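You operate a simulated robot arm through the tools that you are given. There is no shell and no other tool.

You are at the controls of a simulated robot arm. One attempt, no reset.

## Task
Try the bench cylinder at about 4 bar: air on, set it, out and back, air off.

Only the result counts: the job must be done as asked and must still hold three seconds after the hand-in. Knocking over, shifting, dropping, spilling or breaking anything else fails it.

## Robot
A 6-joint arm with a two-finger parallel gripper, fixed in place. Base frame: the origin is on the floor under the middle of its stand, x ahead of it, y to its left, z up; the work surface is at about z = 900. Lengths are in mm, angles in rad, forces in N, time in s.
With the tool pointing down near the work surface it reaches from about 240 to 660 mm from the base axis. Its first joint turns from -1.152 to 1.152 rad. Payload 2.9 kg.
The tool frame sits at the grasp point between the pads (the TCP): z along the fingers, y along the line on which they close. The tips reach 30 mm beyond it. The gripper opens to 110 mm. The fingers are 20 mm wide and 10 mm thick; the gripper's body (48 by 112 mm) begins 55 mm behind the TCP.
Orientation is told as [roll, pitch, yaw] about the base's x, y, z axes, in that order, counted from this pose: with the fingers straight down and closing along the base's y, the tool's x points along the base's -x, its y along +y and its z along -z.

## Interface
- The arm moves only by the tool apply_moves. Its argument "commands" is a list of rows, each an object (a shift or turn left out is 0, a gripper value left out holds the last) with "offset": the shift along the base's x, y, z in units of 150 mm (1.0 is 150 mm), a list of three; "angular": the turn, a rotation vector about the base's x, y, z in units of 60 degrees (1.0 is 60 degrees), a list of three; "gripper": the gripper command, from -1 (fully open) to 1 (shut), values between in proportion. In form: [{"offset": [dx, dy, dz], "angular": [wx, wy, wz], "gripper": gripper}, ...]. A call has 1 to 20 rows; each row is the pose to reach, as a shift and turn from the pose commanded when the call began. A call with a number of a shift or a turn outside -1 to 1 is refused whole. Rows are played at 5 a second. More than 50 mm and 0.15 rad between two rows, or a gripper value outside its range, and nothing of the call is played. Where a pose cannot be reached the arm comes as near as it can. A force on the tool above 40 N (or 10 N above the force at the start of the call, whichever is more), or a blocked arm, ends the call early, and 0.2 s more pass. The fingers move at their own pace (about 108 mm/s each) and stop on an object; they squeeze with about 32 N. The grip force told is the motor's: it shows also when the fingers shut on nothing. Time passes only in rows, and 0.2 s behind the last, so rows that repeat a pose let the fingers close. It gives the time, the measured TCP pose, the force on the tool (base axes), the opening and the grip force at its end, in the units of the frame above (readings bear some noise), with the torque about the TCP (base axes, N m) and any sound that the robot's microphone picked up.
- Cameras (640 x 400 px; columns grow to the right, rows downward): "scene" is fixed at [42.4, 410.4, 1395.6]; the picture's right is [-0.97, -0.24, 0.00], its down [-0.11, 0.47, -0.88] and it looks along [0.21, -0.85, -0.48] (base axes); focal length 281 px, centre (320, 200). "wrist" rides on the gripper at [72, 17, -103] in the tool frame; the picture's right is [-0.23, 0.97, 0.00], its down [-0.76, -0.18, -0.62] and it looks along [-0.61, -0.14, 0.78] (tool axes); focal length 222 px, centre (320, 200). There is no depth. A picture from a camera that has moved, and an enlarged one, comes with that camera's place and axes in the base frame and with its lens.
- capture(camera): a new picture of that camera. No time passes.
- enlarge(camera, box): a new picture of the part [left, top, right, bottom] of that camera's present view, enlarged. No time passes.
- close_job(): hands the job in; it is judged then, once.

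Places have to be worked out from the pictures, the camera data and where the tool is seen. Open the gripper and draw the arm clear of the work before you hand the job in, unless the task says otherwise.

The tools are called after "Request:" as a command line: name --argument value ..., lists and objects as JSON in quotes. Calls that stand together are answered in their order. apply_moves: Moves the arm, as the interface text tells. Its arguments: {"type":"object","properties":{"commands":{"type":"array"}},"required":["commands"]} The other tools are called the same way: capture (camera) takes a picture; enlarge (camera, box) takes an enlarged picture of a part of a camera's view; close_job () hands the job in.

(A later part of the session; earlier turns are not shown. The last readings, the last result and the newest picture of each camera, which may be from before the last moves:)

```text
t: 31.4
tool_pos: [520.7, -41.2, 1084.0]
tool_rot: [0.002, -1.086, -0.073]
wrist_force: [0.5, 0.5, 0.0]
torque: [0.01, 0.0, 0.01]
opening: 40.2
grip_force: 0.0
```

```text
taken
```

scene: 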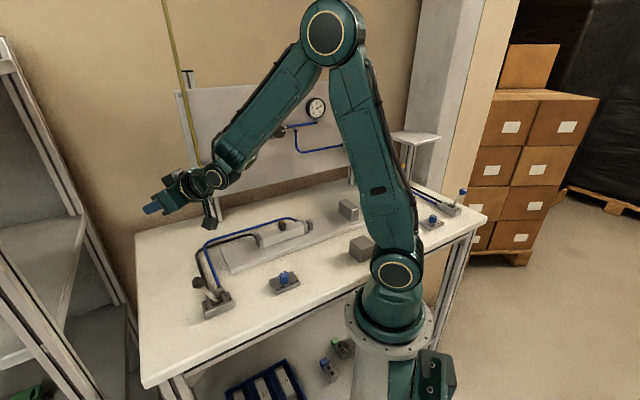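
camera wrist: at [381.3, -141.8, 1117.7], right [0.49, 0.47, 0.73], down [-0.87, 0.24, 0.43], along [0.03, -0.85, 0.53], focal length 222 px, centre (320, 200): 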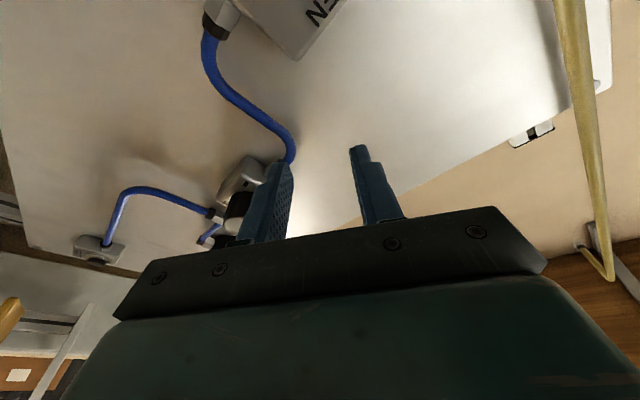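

Good. The gauge is in view from this pose, so I'll read it and look at the regulator knob closely.

Request:
enlarge --camera "scene" --box '[298, 88, 338, 126]'

Request:
enlarge --camera "scene" --box '[190, 110, 290, 190]'

```text
10.53 times, centred on (318, 107) of scene
camera zoom: at [42.4, 410.4, 1395.6], right [-0.97, -0.24, 0.0], down [-0.11, 0.47, -0.88], along [0.21, -0.85, -0.48], focal length 2960 px, centre (341, 1179)
```

zoom: 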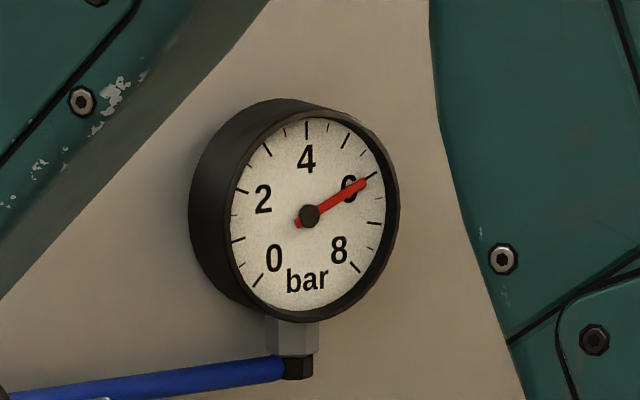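

```text
5.00 times, centred on (240, 150) of scene
camera zoom: at [42.4, 410.4, 1395.6], right [-0.97, -0.24, 0.0], down [-0.11, 0.47, -0.88], along [0.21, -0.85, -0.48], focal length 1406 px, centre (720, 450)
```

zoom: 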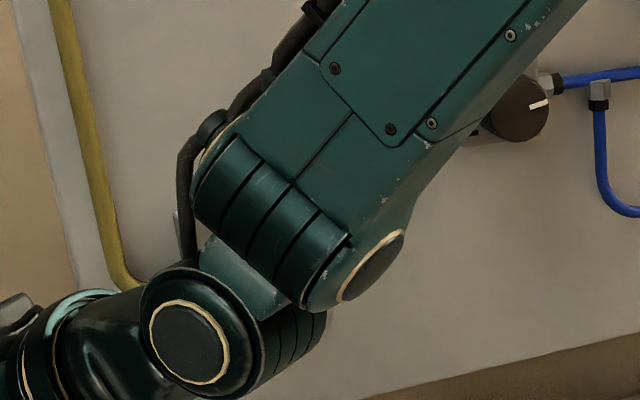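

The gauge reads exactly 6.0 bar and the knob pointer sits near 2 o'clock, so 4 bar should be about 67° counter-clockwise, pointer up. Now I'll reverse the pitch to get back to tool-down.

Request:
apply_moves --commands '[{"offset": [-0.0565, 0.0044, -0.0894], "angular": [0.0098, 0.1246, 0]}, {"offset": [-0.1322, 0.0103, -0.166], "angular": [0.0195, 0.2492, 0]}, {"offset": [-0.2246, 0.0175, -0.226], "angular": [0.0293, 0.3738, 0]}, {"offset": [-0.3323, 0.026, -0.268], "angular": [0.039, 0.4984, 0]}, {"offset": [-0.4526, 0.0354, -0.2907], "angular": [0.0488, 0.623, 0]}, {"offset": [-0.5829, 0.0456, -0.2914], "angular": [0.0585, 0.7476, 0]}, {"offset": [-0.7198, 0.0563, -0.27], "angular": [0.0683, 0.8722, 0]}, {"offset": [-0.8607, 0.0673, -0.2247], "angular": [0.078, 0.997, 0]}, {"offset": [-0.8607, 0.0673, -0.2247], "angular": [0.078, 0.997, 0]}]'

```text
t: 33.4
tool_pos: [389.0, -31.7, 1050.5]
tool_rot: [0.004, -0.036, -0.078]
wrist_force: [-0.5, 0.0, 0.0]
torque: [0.0, -0.03, 0.01]
opening: 40.1
grip_force: 0.1
```

Back at tool-down. Next I'll rise and yaw to -45° so the fingers close along the panel, heading for a point above the regulator knob.

Request:
apply_moves --commands '[{"offset": [0.0153, -0.1029, 0.1429], "angular": [0, 0, -0.0964]}, {"offset": [0.0306, -0.2057, 0.2857], "angular": [0, 0, -0.1929]}, {"offset": [0.0459, -0.3086, 0.4286], "angular": [0, 0, -0.2893]}, {"offset": [0.0611, -0.4114, 0.5714], "angular": [0, 0, -0.3857]}, {"offset": [0.0764, -0.5143, 0.7143], "angular": [0, 0, -0.4821]}, {"offset": [0.0917, -0.6171, 0.8571], "angular": [0, 0, -0.5786]}, {"offset": [0.107, -0.72, 1.0], "angular": [0, 0, -0.675]}, {"offset": [0.107, -0.72, 1.0], "angular": [0, 0, -0.675]}]'

Request:
capture --camera "wrist"

```text
t: 35.2
tool_pos: [405.7, -141.6, 1199.8]
tool_rot: [0.004, -0.041, -0.785]
wrist_force: [0.1, 0.4, -0.6]
torque: [-0.01, 0.01, 0.0]
opening: 40.3
grip_force: 0.2
```

```text
taken
camera wrist: at [361.9, -75.3, 1301.7], right [0.85, 0.53, 0.01], down [0.39, -0.65, 0.65], along [0.35, -0.55, -0.76], focal length 222 px, centre (320, 200)
```

wrist: 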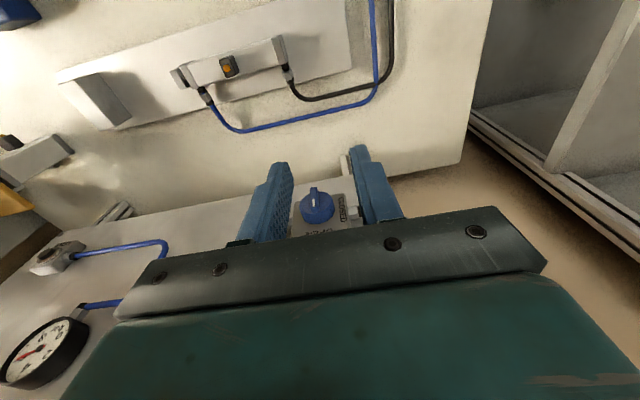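

Clear so far. I'll continue up and across, parallel to the panel, toward a point in front of and above the regulator.

Request:
apply_moves --commands '[{"offset": [-0.0603, -0.1435, 0.12]}, {"offset": [-0.1207, -0.287, 0.24]}, {"offset": [-0.181, -0.4305, 0.36]}, {"offset": [-0.2413, -0.574, 0.48]}, {"offset": [-0.3017, -0.7175, 0.54]}, {"offset": [-0.362, -0.861, 0.6]}, {"offset": [-0.362, -0.861, 0.6], "gripper": -0.09}]'

Request:
capture --camera "wrist"

Request:
capture --camera "scene"

```text
t: 36.8
tool_pos: [352.8, -269.4, 1290.4]
tool_rot: [0.005, -0.037, -0.784]
wrist_force: [0.9, -1.1, 0.0]
torque: [0.02, 0.0, 0.0]
opening: 60.2
grip_force: 0.1
out of reach, approached as far as the arm can: row 3
```

```text
taken
camera wrist: at [308.4, -203.3, 1391.9], right [0.85, 0.53, 0.01], down [0.4, -0.65, 0.65], along [0.35, -0.55, -0.76], focal length 222 px, centre (320, 200)
```

wrist: 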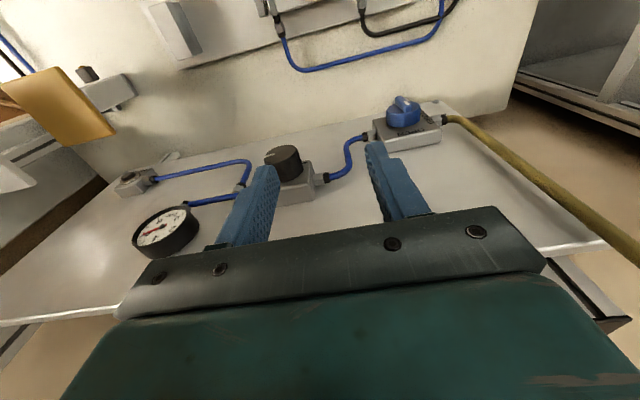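

```text
taken
```

scene: 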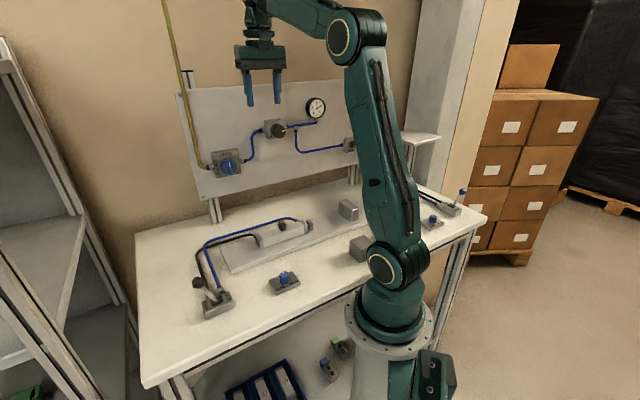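

I'm in front and above now. I'll zoom in on the knob to pin down its position.

Request:
enlarge --camera "wrist" --box '[210, 120, 370, 220]'

Request:
enlarge --camera "scene" --box '[255, 110, 305, 150]'

```text
4.00 times, centred on (290, 170) of wrist
camera zoom: at [308.4, -203.3, 1391.9], right [0.85, 0.53, 0.01], down [0.4, -0.65, 0.65], along [0.35, -0.55, -0.76], focal length 888 px, centre (440, 320)
```

zoom: 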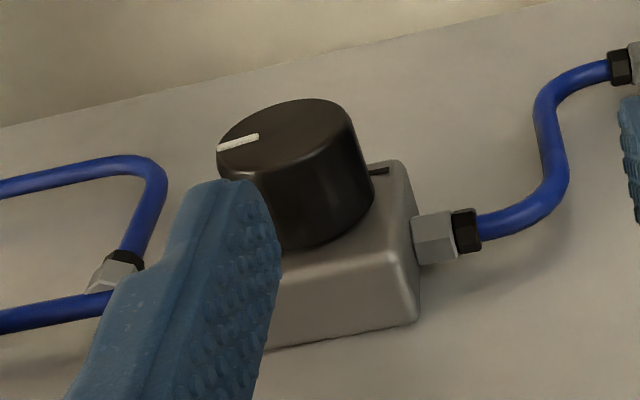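

```text
10.00 times, centred on (280, 130) of scene
camera zoom: at [42.4, 410.4, 1395.6], right [-0.97, -0.24, 0.0], down [-0.11, 0.47, -0.88], along [0.21, -0.85, -0.48], focal length 2812 px, centre (720, 900)
```

zoom: 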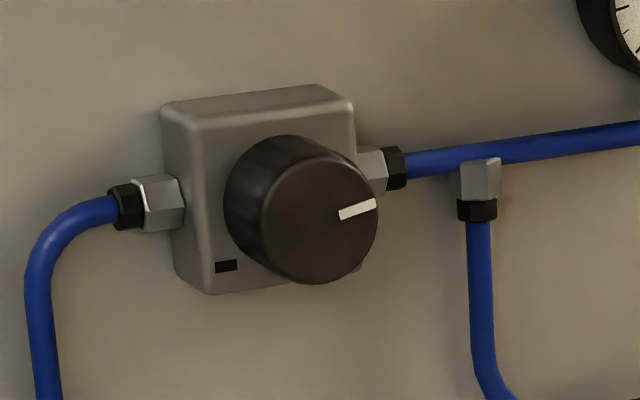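

The knob front is at about e=9, d=469, z=1177, with roughly 39 mm diameter and 18 mm depth. I'll move above it with a slight forward tilt and a 10° rightward lean, which leaves room to swing left.

Request:
apply_moves --commands '[{"offset": [-0.0283, -0.129, -0.0557], "angular": [0.024, -0.0546, 0], "gripper": -0.09}, {"offset": [-0.0567, -0.258, -0.1113], "angular": [0.0479, -0.1091, 0], "gripper": -0.09}, {"offset": [-0.085, -0.387, -0.167], "angular": [0.0719, -0.1637, 0], "gripper": -0.09}, {"offset": [-0.085, -0.387, -0.167], "angular": [0.0719, -0.1637, 0], "gripper": -0.09}]'

Request:
capture --camera "wrist"

Request:
enlarge --camera "scene" --box '[230, 60, 340, 160]'

```text
t: 37.8
tool_pos: [339.1, -329.5, 1265.7]
tool_rot: [0.179, -0.104, -0.798]
wrist_force: [-0.7, 0.6, 0.1]
torque: [-0.02, 0.0, 0.03]
opening: 60.1
grip_force: 0.0
```

```text
taken
camera wrist: at [278.2, -269.5, 1364.0], right [0.83, 0.52, 0.2], down [0.28, -0.7, 0.66], along [0.48, -0.49, -0.73], focal length 222 px, centre (320, 200)
```

wrist: 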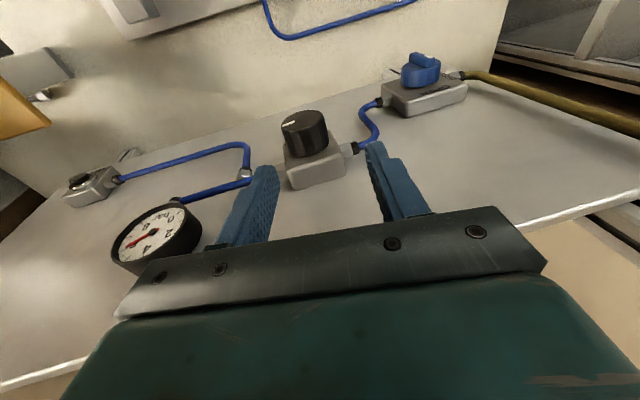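

```text
4.00 times, centred on (285, 110) of scene
camera zoom: at [42.4, 410.4, 1395.6], right [-0.97, -0.24, 0.0], down [-0.11, 0.47, -0.88], along [0.21, -0.85, -0.48], focal length 1125 px, centre (460, 560)
```

zoom: 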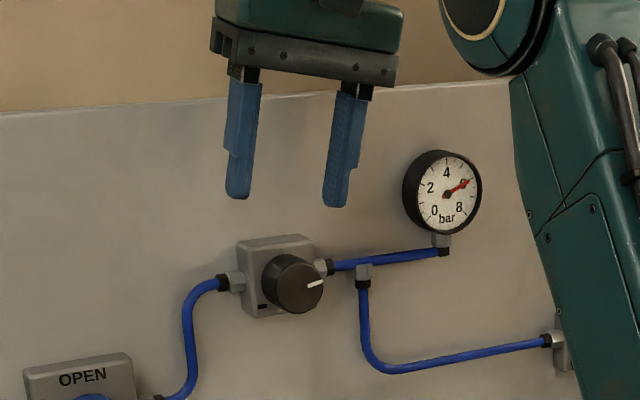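

The fingers are lined up over the knob. I'll descend straight to straddle it, then check.

Request:
apply_moves --commands '[{"offset": [0.0187, 0.0073, -0.118], "gripper": -0.09}, {"offset": [0.0187, 0.0073, -0.236], "gripper": -0.09}, {"offset": [0.0187, 0.0073, -0.355], "gripper": -0.09}, {"offset": [0.0187, 0.0073, -0.473], "gripper": -0.09}, {"offset": [0.0187, 0.0073, -0.591], "gripper": -0.09}, {"offset": [0.0187, 0.0073, -0.591], "gripper": -0.09}]'

Request:
capture --camera "wrist"

Request:
enlarge --camera "scene" --box '[230, 60, 340, 160]'

```text
t: 38.6
tool_pos: [346.4, -334.7, 1233.3]
tool_rot: [0.184, -0.102, -0.81]
wrist_force: [-20.5, 18.8, 2.9]
torque: [0.66, 0.59, -0.66]
opening: 59.7
grip_force: 0.1
out of reach, approached as far as the arm can: row 2, 3, 4
stopped in row 4: the force on the tool passed its limit at 54 N (the readings are from after the stop); the commanded pose is now the measured one
```

```text
taken
camera wrist: at [286.8, -275.1, 1330.3], right [0.84, 0.51, 0.2], down [0.27, -0.71, 0.65], along [0.47, -0.49, -0.73], focal length 222 px, centre (320, 200)
```

wrist: 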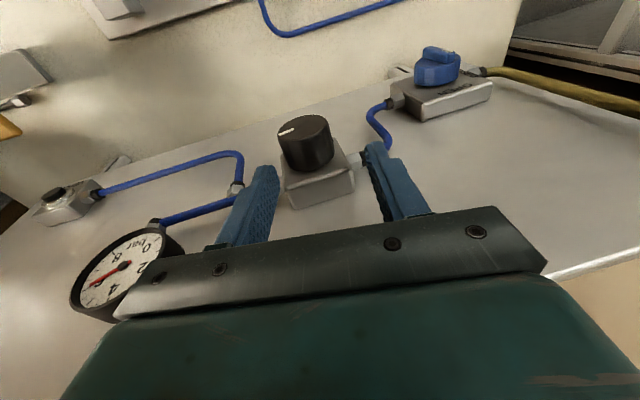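

```text
4.00 times, centred on (285, 110) of scene
camera zoom: at [41.7, 411.1, 1395.4], right [-0.97, -0.24, 0.0], down [-0.11, 0.47, -0.88], along [0.21, -0.85, -0.48], focal length 1125 px, centre (460, 560)
```

zoom: 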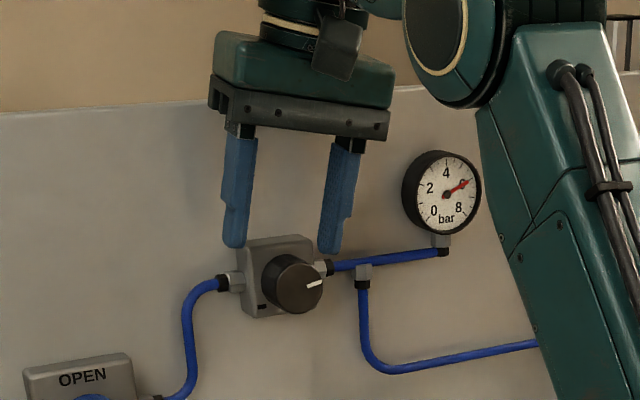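

The arm drifted about 8 mm toward the panel and the right fingertip touched the regulator body, so the move stopped. I'll back up away from it and look at the arm.

Request:
apply_moves --commands '[{"offset": [-0.04, 0.04, 0.05]}, {"offset": [-0.04, 0.04, 0.2]}, {"offset": [-0.04, 0.04, 0.2]}]'

Request:
capture --camera "scene"

```text
t: 39.4
tool_pos: [342.6, -328.3, 1263.3]
tool_rot: [0.182, -0.1, -0.803]
wrist_force: [0.7, 1.2, 0.3]
torque: [0.01, -0.05, 0.02]
opening: 60.3
grip_force: 0.0
```

```text
taken
```

scene: 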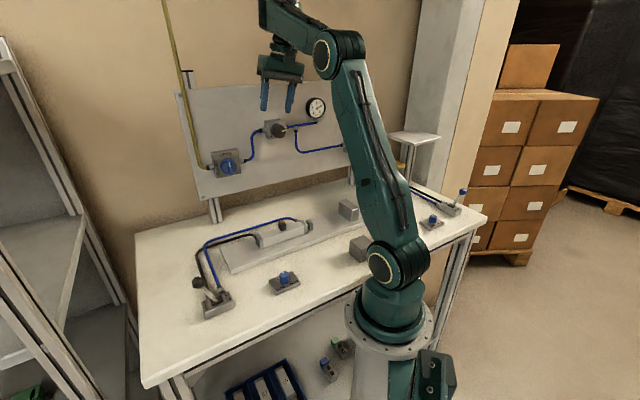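

No collision is visible. I'll remove the sideways lean, stay slightly further from the panel, and test the descent in small steps.

Request:
apply_moves --commands '[{"offset": [-0.02, 0.02, 0], "angular": [-0.0589, 0.0589, 0]}, {"offset": [-0.03, 0.03, 0], "angular": [-0.1178, 0.1178, 0]}, {"offset": [-0.03, 0.03, -0.05], "angular": [-0.1178, 0.1178, 0]}, {"offset": [-0.03, 0.03, -0.1], "angular": [-0.1178, 0.1178, 0]}, {"offset": [-0.03, 0.03, -0.15], "angular": [-0.1178, 0.1178, 0]}, {"offset": [-0.03, 0.03, -0.2], "angular": [-0.1178, 0.1178, 0]}, {"offset": [-0.03, 0.03, -0.2], "angular": [-0.1178, 0.1178, 0]}]'

```text
t: 41.0
tool_pos: [336.5, -323.8, 1232.4]
tool_rot: [0.008, -0.103, -0.787]
wrist_force: [0.5, 0.0, -0.5]
torque: [-0.02, 0.02, 0.01]
opening: 60.0
grip_force: 0.1
```

With no lean it tracks perfectly. I'll continue down in small steps.

Request:
apply_moves --commands '[{"offset": [0, 0, -0.06]}, {"offset": [0, 0, -0.12]}, {"offset": [0, 0, -0.18]}, {"offset": [0, 0, -0.24]}, {"offset": [0, 0, -0.3]}, {"offset": [0, 0, -0.36]}, {"offset": [0, 0, -0.36]}]'

Request:
capture --camera "wrist"

Request:
enlarge --camera "scene" --box '[230, 60, 340, 160]'

```text
t: 42.0
tool_pos: [341.0, -337.5, 1220.9]
tool_rot: [-0.002, -0.099, -0.798]
wrist_force: [-16.2, 14.4, -0.2]
torque: [-0.6, -0.19, 0.6]
opening: 56.8
grip_force: 0.0
out of reach, approached as far as the arm can: row 1, 2, 3, 4
stopped in row 4: the force on the tool passed its limit at 57 N (the readings are from after the stop); the commanded pose is now the measured one
```

```text
taken
camera wrist: at [295.5, -267.0, 1318.5], right [0.86, 0.52, 0.02], down [0.36, -0.62, 0.69], along [0.37, -0.59, -0.72], focal length 222 px, centre (320, 200)
```

wrist: 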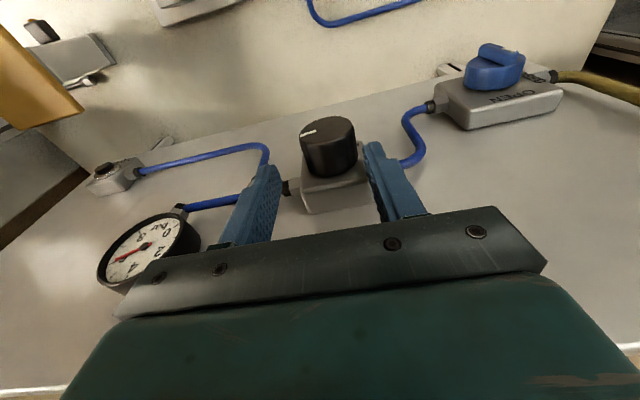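

```text
4.00 times, centred on (285, 110) of scene
camera zoom: at [41.8, 410.9, 1395.5], right [-0.97, -0.24, 0.0], down [-0.11, 0.47, -0.88], along [0.21, -0.85, -0.48], focal length 1125 px, centre (460, 560)
```

zoom: 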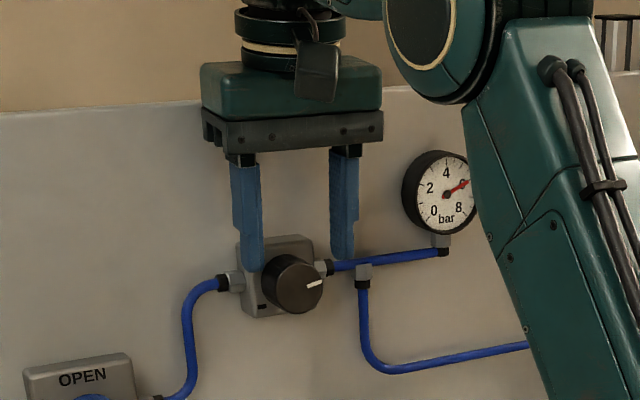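

The same boundary appears around z≈1225. It looks like the solver holds one wrist branch up high and another lower down, and the low branch worked fine earlier. I'll back off from the panel, drop down in free space, and come at the knob horizontally from the low branch.

Request:
apply_moves --commands '[{"offset": [-0.07, 0.09, 0.03]}, {"offset": [-0.2, 0.24, 0.1]}, {"offset": [-0.2, 0.24, 0.1]}]'

```text
t: 42.8
tool_pos: [310.3, -314.6, 1244.0]
tool_rot: [-0.022, -0.087, -0.796]
wrist_force: [0.0, -0.9, -0.4]
torque: [0.0, 0.01, 0.01]
opening: 60.0
grip_force: 0.0
out of reach, approached as far as the arm can: row 2, 3
```

Request:
apply_moves --commands '[{"offset": [0.03, 0.03, -0.1]}, {"offset": [0.057, 0.057, -0.2]}, {"offset": [0.057, 0.057, -0.3]}, {"offset": [0.057, 0.057, -0.4]}, {"offset": [0.057, 0.057, -0.5]}, {"offset": [0.057, 0.057, -0.6]}, {"offset": [0.057, 0.057, -0.6]}]'

Request:
capture --camera "scene"

```text
t: 44.4
tool_pos: [350.0, -328.3, 1220.4]
tool_rot: [-0.003, -0.094, -0.797]
wrist_force: [0.6, 0.3, 0.1]
torque: [0.0, 0.0, 0.03]
opening: 59.9
grip_force: 0.1
out of reach, approached as far as the arm can: row 1, 2, 3, 4, 5, 6, 7
```

```text
taken
```

scene: 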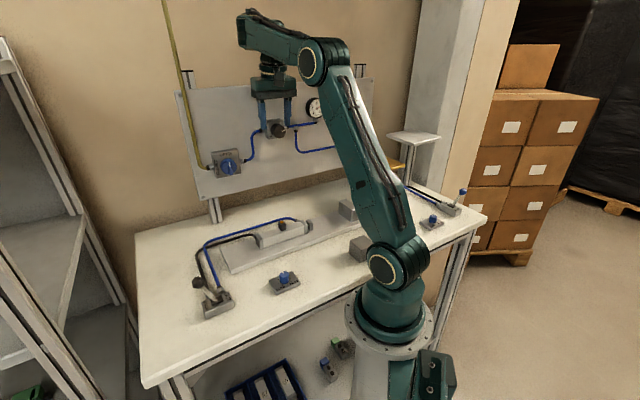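

In this branch the arm keeps sliding outward when I go below z≈1225, so I'm retreating before it touches anything. I'll go back toward the open low area where it switched branches before.

Request:
apply_moves --commands '[{"offset": [-0.06, 0.1, 0.06]}, {"offset": [-0.04, 0.3, 0.2]}, {"offset": [0.05, 0.55, 0.3]}, {"offset": [0.15, 0.8, 0.3]}, {"offset": [0.25, 1.0, 0.2]}, {"offset": [0.25, 1.0, 0.2]}]'

```text
t: 45.8
tool_pos: [385.4, -176.2, 1248.0]
tool_rot: [-0.003, -0.097, -0.797]
wrist_force: [-0.6, -0.3, -0.3]
torque: [-0.01, -0.03, 0.02]
opening: 60.2
grip_force: 0.1
out of reach, approached as far as the arm can: row 3, 4
```

Request:
apply_moves --commands '[{"offset": [0.02, 0.09, -0.12]}, {"offset": [0.04, 0.18, -0.25]}, {"offset": [0.06, 0.27, -0.37]}, {"offset": [0.07, 0.36, -0.5]}, {"offset": [0.087, 0.45, -0.62]}, {"offset": [0.087, 0.53, -0.74]}, {"offset": [0.087, 0.62, -0.87]}, {"offset": [0.087, 0.707, -0.987]}, {"offset": [0.087, 0.707, -0.987]}]'

Request:
capture --camera "scene"

```text
t: 47.8
tool_pos: [399.9, -72.6, 1100.5]
tool_rot: [-0.004, -0.095, -0.798]
wrist_force: [-0.4, 1.1, 0.3]
torque: [-0.05, 0.0, -0.01]
opening: 60.3
grip_force: 0.0
```

```text
taken
```

scene: 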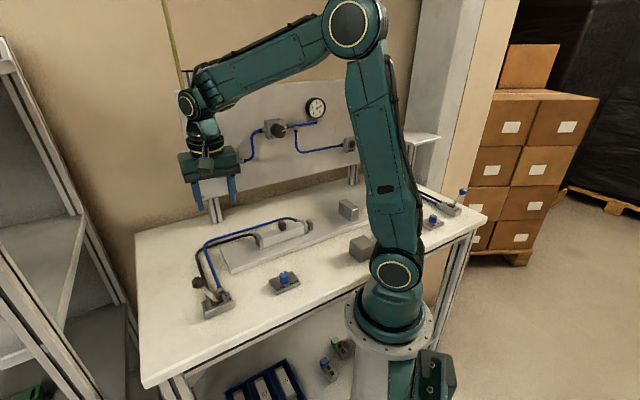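

That passed with no flags, so the trouble is only a narrow band of arm extension. Staying below that band, I'll travel along the panel at z≈1155 toward the regulator and come in horizontally.

Request:
apply_moves --commands '[{"offset": [-0.02, -0.124, 0.05]}, {"offset": [-0.045, -0.248, 0.1]}, {"offset": [-0.075, -0.372, 0.15]}, {"offset": [-0.11, -0.497, 0.2]}, {"offset": [-0.145, -0.621, 0.25]}, {"offset": [-0.18, -0.745, 0.3]}, {"offset": [-0.22, -0.87, 0.34]}, {"offset": [-0.253, -0.993, 0.36]}, {"offset": [-0.253, -0.993, 0.36]}]'

Request:
capture --camera "wrist"

```text
t: 49.8
tool_pos: [361.2, -223.0, 1154.7]
tool_rot: [-0.003, -0.097, -0.797]
wrist_force: [-0.3, 0.1, -0.9]
torque: [0.04, 0.02, 0.04]
opening: 59.8
grip_force: 0.1
```

```text
taken
camera wrist: at [314.4, -151.9, 1251.4], right [0.86, 0.52, 0.02], down [0.36, -0.62, 0.69], along [0.37, -0.59, -0.72], focal length 222 px, centre (320, 200)
```

wrist: 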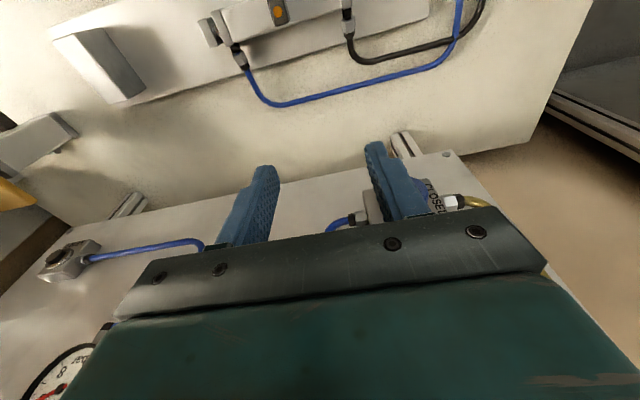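

Request:
apply_moves --commands '[{"offset": [-0.05, -0.107, 0.03]}, {"offset": [-0.11, -0.214, 0.06]}, {"offset": [-0.17, -0.32, 0.09]}, {"offset": [-0.235, -0.43, 0.12]}, {"offset": [-0.3, -0.535, 0.148]}, {"offset": [-0.3, -0.535, 0.148]}]'

Request:
capture --camera "wrist"

Request:
enlarge --camera "scene" --box '[230, 60, 340, 160]'

```text
t: 51.2
tool_pos: [314.7, -302.6, 1178.5]
tool_rot: [-0.002, -0.097, -0.798]
wrist_force: [0.0, -0.5, 1.1]
torque: [0.01, 0.02, -0.01]
opening: 59.6
grip_force: 0.0
```

```text
taken
camera wrist: at [269.7, -230.5, 1274.1], right [0.86, 0.52, 0.02], down [0.36, -0.62, 0.69], along [0.37, -0.59, -0.72], focal length 222 px, centre (320, 200)
```

wrist: 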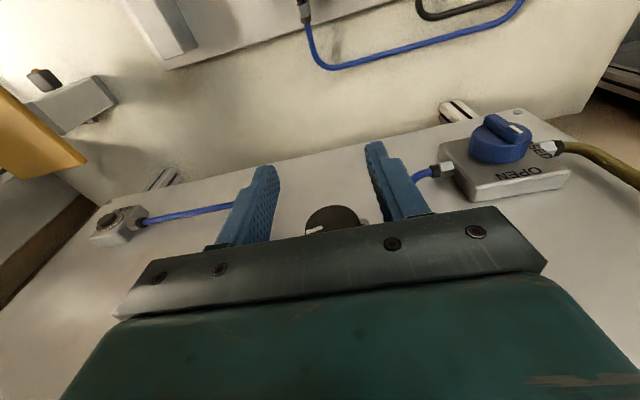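

```text
4.00 times, centred on (285, 110) of scene
camera zoom: at [42.4, 410.4, 1395.6], right [-0.97, -0.24, 0.0], down [-0.11, 0.47, -0.88], along [0.21, -0.85, -0.48], focal length 1125 px, centre (460, 560)
```

zoom: 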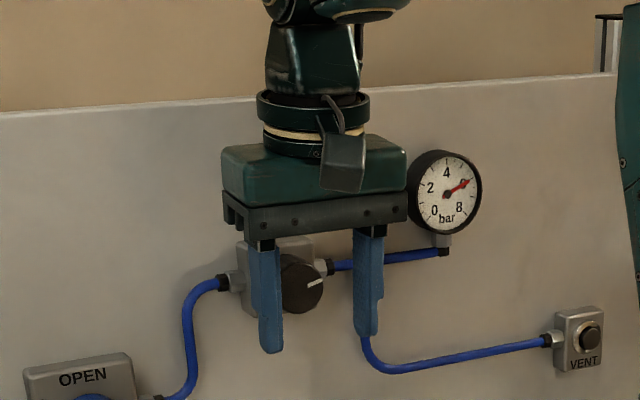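

I'm in front of the knob with the fingers straddling it left and right. Now I'll advance straight toward the panel so the fingers flank the knob.

Request:
apply_moves --commands '[{"offset": [0.045, -0.045, -0.007]}, {"offset": [0.09, -0.09, -0.007]}, {"offset": [0.135, -0.135, -0.007]}, {"offset": [0.174, -0.174, -0.007]}, {"offset": [0.174, -0.174, -0.007]}]'

Request:
capture --camera "wrist"

Request:
enlarge --camera "scene" --box '[230, 60, 340, 160]'

```text
t: 52.4
tool_pos: [342.3, -327.5, 1174.2]
tool_rot: [-0.004, -0.096, -0.797]
wrist_force: [0.2, 0.5, -0.2]
torque: [0.02, -0.01, 0.0]
opening: 59.9
grip_force: 0.1
```

```text
taken
camera wrist: at [296.3, -256.2, 1271.3], right [0.86, 0.52, 0.02], down [0.36, -0.62, 0.69], along [0.37, -0.59, -0.72], focal length 222 px, centre (320, 200)
```

wrist: 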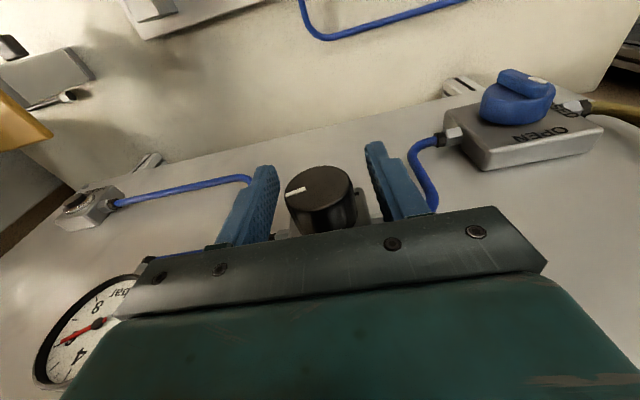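

```text
4.00 times, centred on (285, 110) of scene
camera zoom: at [42.4, 410.4, 1395.6], right [-0.97, -0.24, 0.0], down [-0.11, 0.47, -0.88], along [0.21, -0.85, -0.48], focal length 1125 px, centre (460, 560)
```

zoom: 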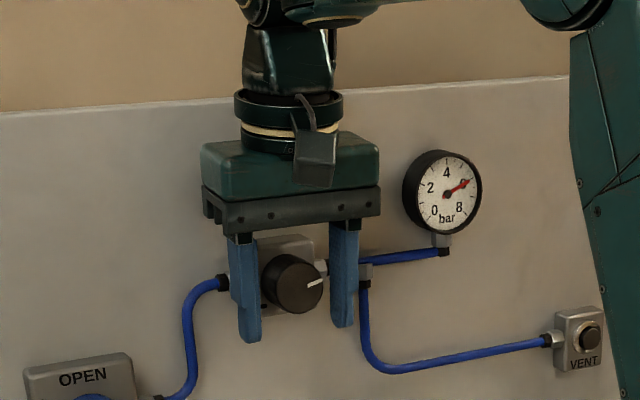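

Request:
enlarge --camera "wrist" --box '[220, 120, 460, 270]'

```text
2.67 times, centred on (340, 195) of wrist
camera zoom: at [296.3, -256.2, 1271.3], right [0.86, 0.52, 0.02], down [0.36, -0.62, 0.69], along [0.37, -0.59, -0.72], focal length 592 px, centre (267, 213)
```

zoom: 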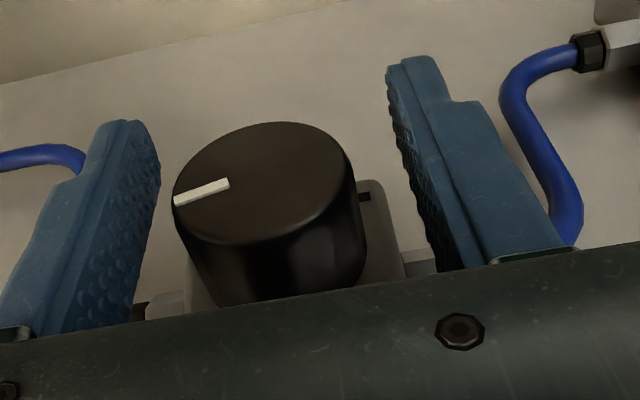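

The TCP is right at the knob's front plane and well centred. I'll advance 3 mm more and close on the knob.

Request:
apply_moves --commands '[{"offset": [0.0094, -0.0188, 0.005], "gripper": -0.09}, {"offset": [0.0094, -0.0188, 0.005], "gripper": 1}, {"offset": [0.0094, -0.0188, 0.005], "gripper": 1}, {"offset": [0.0094, -0.0188, 0.005], "gripper": 1}]'

Request:
enlarge --camera "wrist" --box '[220, 120, 460, 270]'

```text
t: 53.4
tool_pos: [343.8, -329.8, 1174.9]
tool_rot: [-0.003, -0.098, -0.796]
wrist_force: [5.0, 3.5, 2.1]
torque: [0.03, 0.04, 0.76]
opening: 37.1
grip_force: 45.1
```

```text
2.67 times, centred on (340, 195) of wrist
camera zoom: at [297.8, -258.7, 1272.0], right [0.85, 0.52, 0.02], down [0.36, -0.62, 0.69], along [0.37, -0.59, -0.72], focal length 592 px, centre (267, 213)
```

zoom: 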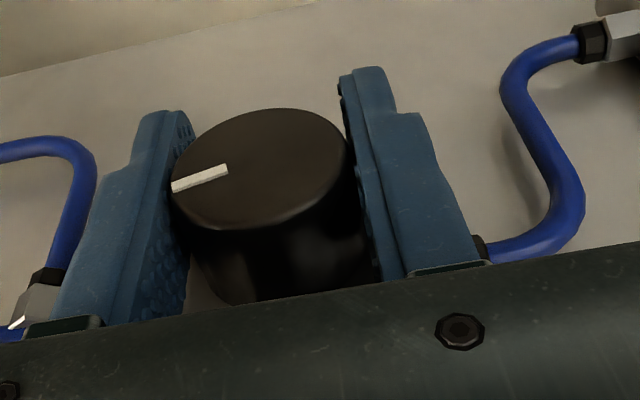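

The knob is gripped (37 mm, 45 N). Now I'll swing the tool counter-clockwise (top to the left) by 30° about the knob axis.

Request:
apply_moves --commands '[{"angular": [-0.0589, 0.0589, 0], "gripper": 1}, {"angular": [-0.1179, 0.1179, 0], "gripper": 1}, {"angular": [-0.1768, 0.1768, 0], "gripper": 1}, {"angular": [-0.2357, 0.2357, 0], "gripper": 1}, {"angular": [-0.2946, 0.2946, 0], "gripper": 1}, {"angular": [-0.3536, 0.3536, 0], "gripper": 1}, {"angular": [-0.3536, 0.3536, 0], "gripper": 1}]'

Request:
enlarge --camera "scene" --box '[230, 60, 340, 160]'

Request:
enlarge --camera "wrist" --box '[0, 80, 460, 390]'

```text
t: 55.0
tool_pos: [342.9, -330.7, 1174.6]
tool_rot: [-0.53, -0.089, -0.747]
wrist_force: [-16.9, 2.7, 8.9]
torque: [0.36, 0.2, 0.81]
opening: 37.0
grip_force: 44.9
```

```text
4.00 times, centred on (285, 110) of scene
camera zoom: at [41.7, 410.6, 1395.6], right [-0.97, -0.24, 0.0], down [-0.11, 0.47, -0.88], along [0.21, -0.85, -0.48], focal length 1125 px, centre (460, 560)
```

zoom: 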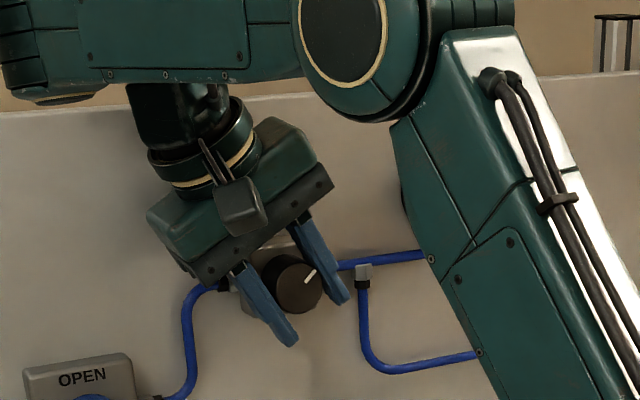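

```text
1.29 times, centred on (230, 235) of wrist
camera zoom: at [328.6, -227.6, 1250.6], right [0.77, 0.43, -0.47], down [0.62, -0.36, 0.69], along [0.13, -0.83, -0.55], focal length 287 px, centre (436, 155)
```

zoom: 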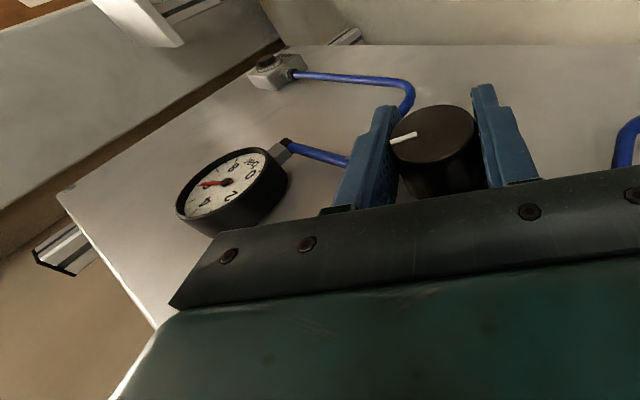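

The knob is turning with the gripper. I'll read the gauge from the wrist camera.

Request:
enlarge --camera "wrist" --box '[110, 170, 230, 260]'

```text
4.44 times, centred on (170, 215) of wrist
camera zoom: at [328.6, -227.6, 1250.6], right [0.77, 0.43, -0.47], down [0.62, -0.36, 0.69], along [0.13, -0.83, -0.55], focal length 987 px, centre (987, 133)
```

zoom: 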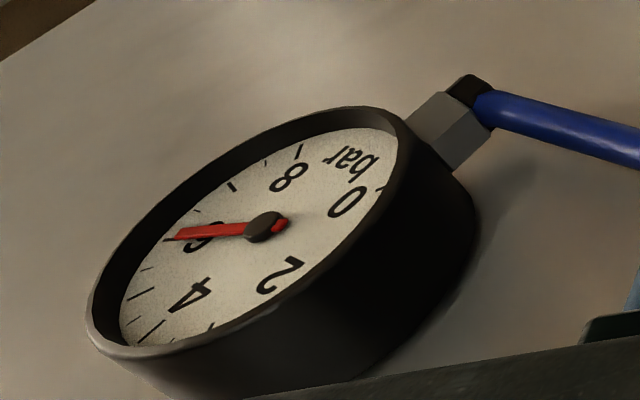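

The gauge still shows 6, so the regulator probably doesn't relieve pressure by itself. That would be what the VENT button is for. I'll continue turning the knob down another 20°.

Request:
apply_moves --commands '[{"angular": [-0.0589, 0.0589, 0], "gripper": 1}, {"angular": [-0.1179, 0.1179, 0], "gripper": 1}, {"angular": [-0.1768, 0.1768, 0], "gripper": 1}, {"angular": [-0.2357, 0.2357, 0], "gripper": 1}, {"angular": [-0.2357, 0.2357, 0], "gripper": 1}]'

Request:
enlarge --camera "scene" --box '[230, 60, 340, 160]'

Request:
capture --camera "wrist"

```text
t: 55.5
tool_pos: [341.2, -331.2, 1174.5]
tool_rot: [-0.621, -0.105, -0.729]
wrist_force: [-3.1, 1.7, 1.1]
torque: [0.05, 0.0, 0.76]
opening: 36.9
grip_force: 44.9
out of reach, approached as far as the arm can: row 1, 2
stopped in row 2: the force on the tool passed its limit at 48 N (the readings are from after the stop); the commanded pose is now the measured one
```

```text
4.00 times, centred on (285, 110) of scene
camera zoom: at [42.3, 410.4, 1395.6], right [-0.97, -0.24, 0.0], down [-0.11, 0.47, -0.88], along [0.21, -0.85, -0.48], focal length 1125 px, centre (460, 560)
```

zoom: 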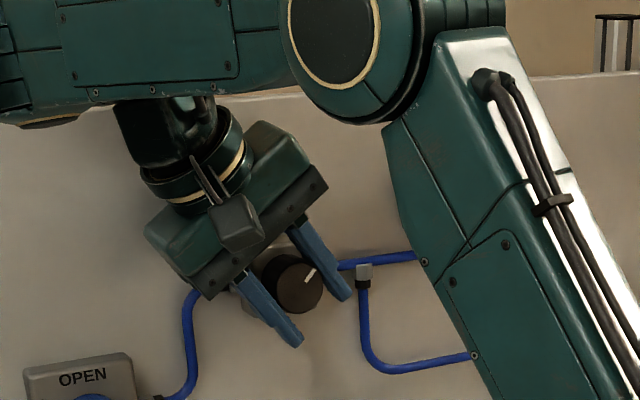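

```text
taken
camera wrist: at [330.0, -223.3, 1242.3], right [0.74, 0.4, -0.54], down [0.66, -0.3, 0.69], along [0.11, -0.87, -0.49], focal length 222 px, centre (320, 200)
```

wrist: 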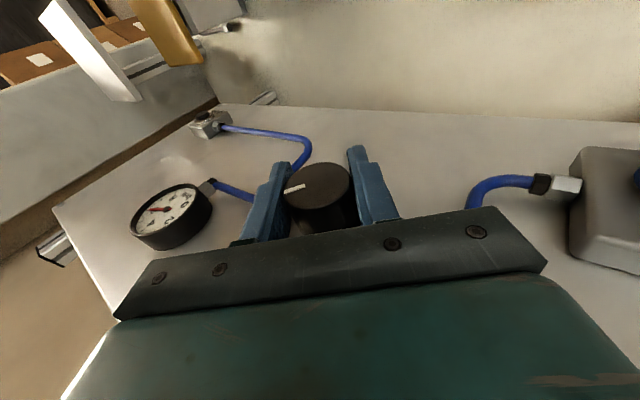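

Swing limit reached at about 35°. I'll check the gauge again.

Request:
enlarge --camera "wrist" --box '[110, 160, 230, 260]'

Request:
enlarge --camera "scene" --box '[290, 110, 315, 140]'

```text
4.00 times, centred on (170, 210) of wrist
camera zoom: at [330.0, -223.3, 1242.3], right [0.74, 0.4, -0.54], down [0.66, -0.3, 0.69], along [0.11, -0.87, -0.49], focal length 888 px, centre (920, 160)
```

zoom: 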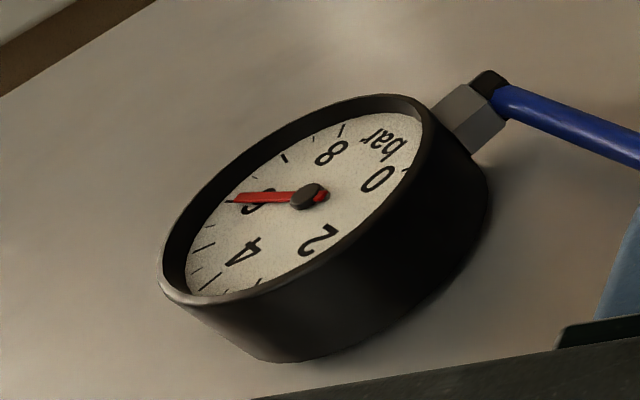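

```text
13.33 times, centred on (302, 125) of scene
camera zoom: at [42.3, 410.4, 1395.6], right [-0.97, -0.24, 0.0], down [-0.11, 0.47, -0.88], along [0.21, -0.85, -0.48], focal length 3750 px, centre (553, 1200)
```

zoom: 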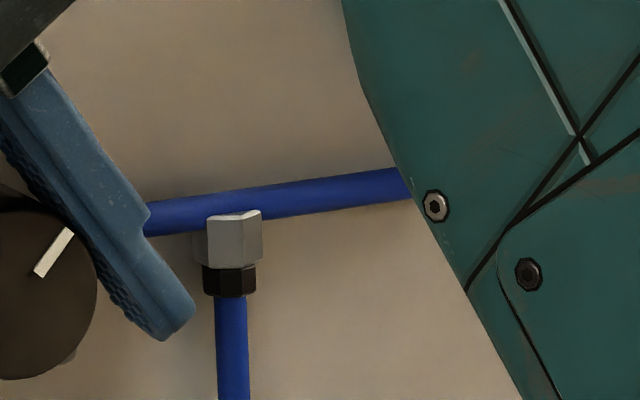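

The gauge is still at 6 bar, confirming it needs venting after the setpoint is lowered. I'll open the fingers and rotate back around the knob to regrip for more turn.

Request:
apply_moves --commands '[{"offset": [0.009, 0.009, 0.013], "gripper": -0.09}, {"offset": [0.009, 0.009, 0.013], "gripper": -0.09}, {"offset": [0.009, 0.009, 0.013], "angular": [0.0842, -0.0842, 0]}, {"offset": [0.009, 0.009, 0.013], "angular": [0.1683, -0.1683, 0]}, {"offset": [0.009, 0.009, 0.013], "angular": [0.2525, -0.2525, 0]}, {"offset": [0.009, 0.009, 0.013], "angular": [0.3367, -0.3367, 0]}, {"offset": [0.009, 0.009, 0.013], "angular": [0.4208, -0.4208, 0]}, {"offset": [0.009, 0.009, 0.013], "angular": [0.505, -0.505, 0]}, {"offset": [0.009, 0.009, 0.013], "angular": [0.56, -0.56, 0]}, {"offset": [0.009, 0.009, 0.013], "angular": [0.56, -0.56, 0]}]'

Request:
capture --camera "wrist"

Request:
enlarge --camera "scene" --box '[230, 60, 340, 160]'

```text
t: 57.3
tool_pos: [333.8, -339.3, 1173.9]
tool_rot: [0.083, -0.099, -0.93]
wrist_force: [10.1, 16.2, -0.5]
torque: [-0.21, -0.06, 0.42]
opening: 68.6
grip_force: 9.0
stopped in row 9: the force on the tool passed its limit at 49 N (the readings are from after the stop); the commanded pose is now the measured one
```

```text
taken
camera wrist: at [290.6, -267.5, 1271.0], right [0.91, 0.41, 0.1], down [0.24, -0.69, 0.68], along [0.35, -0.59, -0.73], focal length 222 px, centre (320, 200)
```

wrist: 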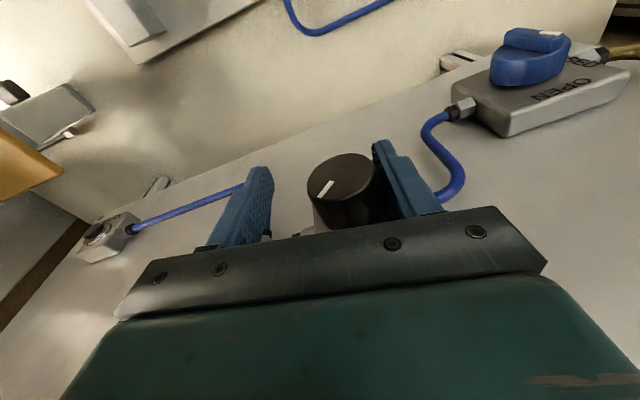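

```text
4.00 times, centred on (285, 110) of scene
camera zoom: at [42.8, 411.0, 1395.4], right [-0.97, -0.24, 0.0], down [-0.11, 0.47, -0.88], along [0.21, -0.85, -0.48], focal length 1125 px, centre (460, 560)
```

zoom: 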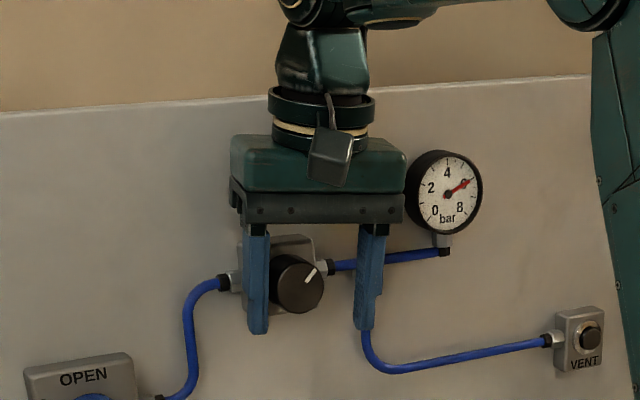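

The lean to the right made the finger press on the knob, so I'll use only the upright-to-left range. I'll re-centre on the knob and straighten the tool with the fingers open.

Request:
apply_moves --commands '[{"offset": [0.031, 0.031, 0.006], "angular": [-0.014, 0.014, 0.035], "gripper": -0.09}, {"offset": [0.062, 0.062, 0.013], "angular": [-0.028, 0.028, 0.07], "gripper": -0.09}, {"offset": [0.062, 0.062, 0.013], "angular": [-0.056, 0.056, 0.1385], "gripper": -0.09}, {"offset": [0.062, 0.062, 0.013], "angular": [-0.056, 0.056, 0.1385], "gripper": -0.09}]'

Request:
capture --camera "wrist"

Request:
enlarge --camera "scene" --box '[230, 60, 340, 160]'

```text
t: 58.3
tool_pos: [341.5, -332.4, 1176.7]
tool_rot: [-0.002, -0.106, -0.781]
wrist_force: [-0.6, 0.4, -0.7]
torque: [-0.01, -0.02, 0.01]
opening: 60.0
grip_force: 0.0
```

```text
taken
camera wrist: at [294.2, -260.7, 1271.8], right [0.85, 0.53, 0.02], down [0.37, -0.61, 0.7], along [0.39, -0.59, -0.71], focal length 222 px, centre (320, 200)
```

wrist: 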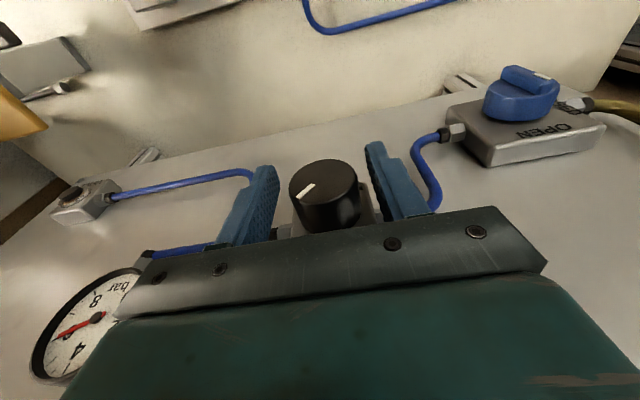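

```text
4.00 times, centred on (285, 110) of scene
camera zoom: at [42.4, 410.4, 1395.6], right [-0.97, -0.24, 0.0], down [-0.11, 0.47, -0.88], along [0.21, -0.85, -0.48], focal length 1125 px, centre (460, 560)
```

zoom: 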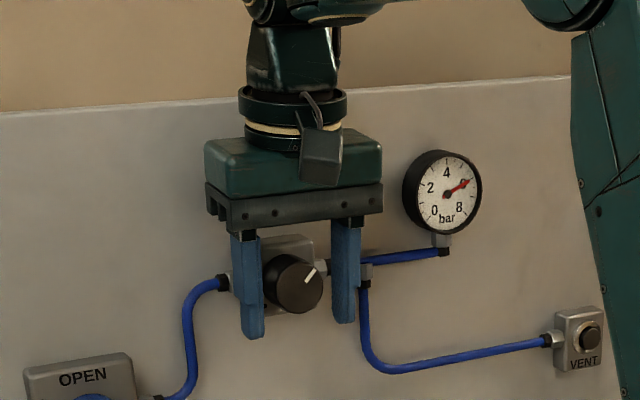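

Upright again, with the pointer at about 45°. I'll re-centre, grip, and swing another 33° counter-clockwise.

Request:
apply_moves --commands '[{"offset": [0.0118, 0.0118, 0], "gripper": -0.09}, {"offset": [0.0118, 0.0118, 0], "gripper": 1}, {"offset": [0.0118, 0.0118, 0], "gripper": 1}, {"offset": [0.0118, 0.0118, 0], "gripper": 1}, {"offset": [0.0118, 0.0118, 0], "angular": [-0.0589, 0.0589, 0], "gripper": 1}, {"offset": [0.0118, 0.0118, 0], "angular": [-0.1179, 0.1179, 0], "gripper": 1}, {"offset": [0.0118, 0.0118, 0], "angular": [-0.1768, 0.1768, 0], "gripper": 1}, {"offset": [0.0118, 0.0118, 0], "angular": [-0.2357, 0.2357, 0], "gripper": 1}, {"offset": [0.0118, 0.0118, 0], "angular": [-0.2946, 0.2946, 0], "gripper": 1}, {"offset": [0.0118, 0.0118, 0], "angular": [-0.3536, 0.3536, 0], "gripper": 1}, {"offset": [0.0118, 0.0118, 0], "angular": [-0.39, 0.39, 0], "gripper": 1}, {"offset": [0.0118, 0.0118, 0], "angular": [-0.39, 0.39, 0], "gripper": 1}]'

Request:
capture --camera "wrist"

Request:
enlarge --camera "scene" --box '[265, 110, 315, 145]'

```text
t: 60.9
tool_pos: [342.8, -331.6, 1176.3]
tool_rot: [-0.584, -0.092, -0.723]
wrist_force: [-5.5, -12.4, 9.6]
torque: [-0.01, -0.11, -0.55]
opening: 37.3
grip_force: 44.9
```

```text
taken
camera wrist: at [329.6, -225.4, 1247.3], right [0.74, 0.43, -0.51], down [0.66, -0.32, 0.68], along [0.13, -0.85, -0.52], focal length 222 px, centre (320, 200)
```

wrist: 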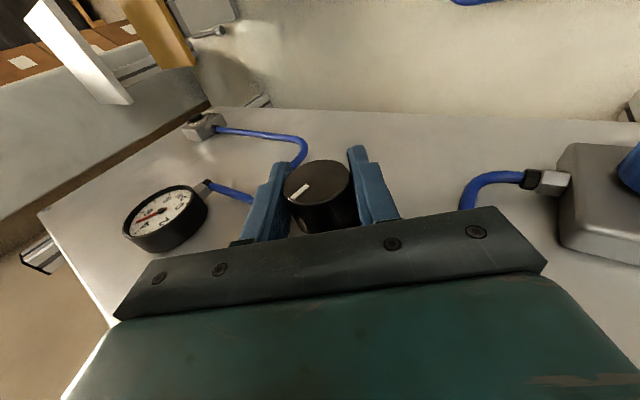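

```text
11.43 times, centred on (290, 128) of scene
camera zoom: at [42.1, 410.1, 1395.7], right [-0.97, -0.24, 0.0], down [-0.11, 0.47, -0.88], along [0.21, -0.85, -0.48], focal length 3214 px, centre (663, 1029)
```

zoom: 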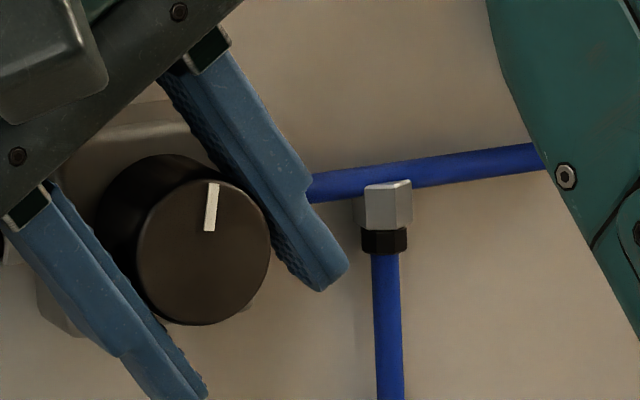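

The pointer now sits about 10° right of straight up. I'll regrip once more and turn about 11° further so the setpoint lands at or just under 4 bar.

Request:
apply_moves --commands '[{"gripper": -0.09}, {"gripper": -0.09}, {"offset": [0.004, 0.004, 0], "angular": [0.0786, -0.0786, 0], "gripper": -0.09}, {"offset": [0.004, 0.004, 0], "angular": [0.1571, -0.1571, 0], "gripper": -0.09}, {"offset": [0.004, 0.004, 0], "angular": [0.2357, -0.2357, 0], "gripper": -0.09}, {"offset": [0.004, 0.004, 0], "angular": [0.2357, -0.2357, 0], "gripper": 1}, {"offset": [0.004, 0.004, 0], "angular": [0.2357, -0.2357, 0], "gripper": 1}, {"offset": [0.004, 0.004, 0], "angular": [0.2357, -0.2357, 0], "gripper": 1}]'

Request:
enlarge --camera "scene" --box '[265, 110, 315, 145]'

```text
t: 62.7
tool_pos: [342.7, -330.1, 1175.9]
tool_rot: [-0.232, -0.106, -0.761]
wrist_force: [-10.5, -5.0, 3.4]
torque: [0.15, 0.08, 0.13]
opening: 37.2
grip_force: 45.5
```

```text
11.43 times, centred on (290, 128) of scene
camera zoom: at [42.1, 410.3, 1395.7], right [-0.97, -0.24, 0.0], down [-0.11, 0.47, -0.88], along [0.21, -0.85, -0.48], focal length 3214 px, centre (663, 1029)
```

zoom: 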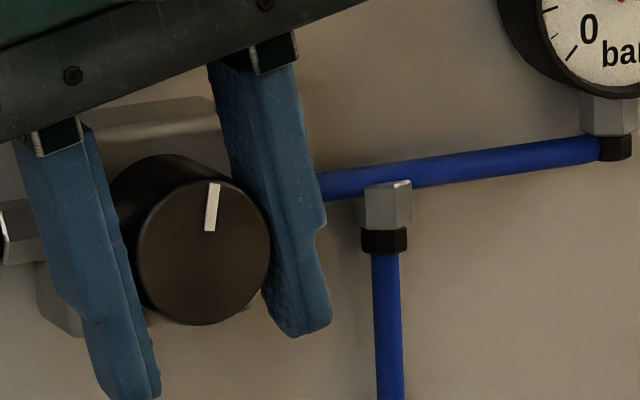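

Request:
apply_moves --commands '[{"angular": [-0.0589, 0.0589, 0], "gripper": 1}, {"angular": [-0.1179, 0.1179, 0], "gripper": 1}, {"angular": [-0.145, 0.145, 0], "gripper": 1}, {"angular": [-0.145, 0.145, 0], "gripper": 1}]'

Request:
enlarge --camera "scene" --box '[265, 110, 315, 145]'

Request:
enlarge --camera "scene" --box '[230, 60, 350, 170]'

```text
t: 63.7
tool_pos: [342.8, -330.3, 1175.6]
tool_rot: [-0.449, -0.099, -0.739]
wrist_force: [-25.1, -7.8, 12.9]
torque: [0.39, 0.23, 0.24]
opening: 37.3
grip_force: 45.5
```

```text
11.43 times, centred on (290, 128) of scene
camera zoom: at [41.5, 410.2, 1395.7], right [-0.97, -0.24, 0.0], down [-0.11, 0.47, -0.88], along [0.21, -0.85, -0.48], focal length 3214 px, centre (663, 1029)
```

zoom: 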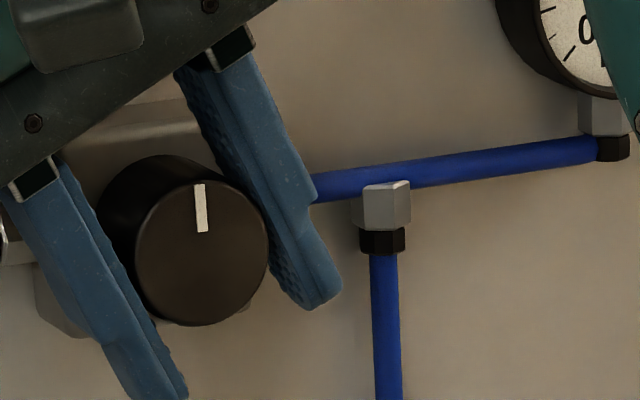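

```text
3.64 times, centred on (290, 115) of scene
camera zoom: at [41.5, 410.2, 1395.7], right [-0.97, -0.24, 0.0], down [-0.11, 0.47, -0.88], along [0.21, -0.85, -0.48], focal length 1023 px, centre (429, 509)
```

zoom: 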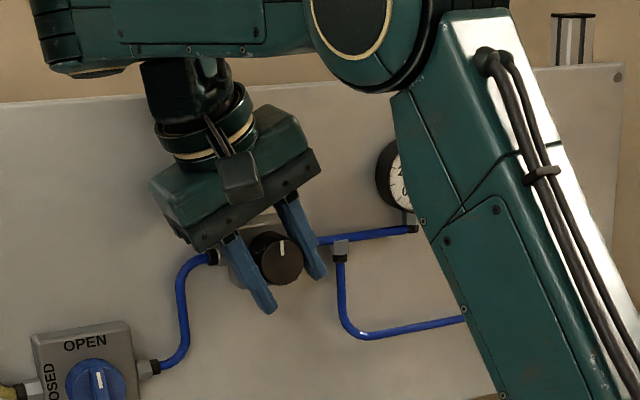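

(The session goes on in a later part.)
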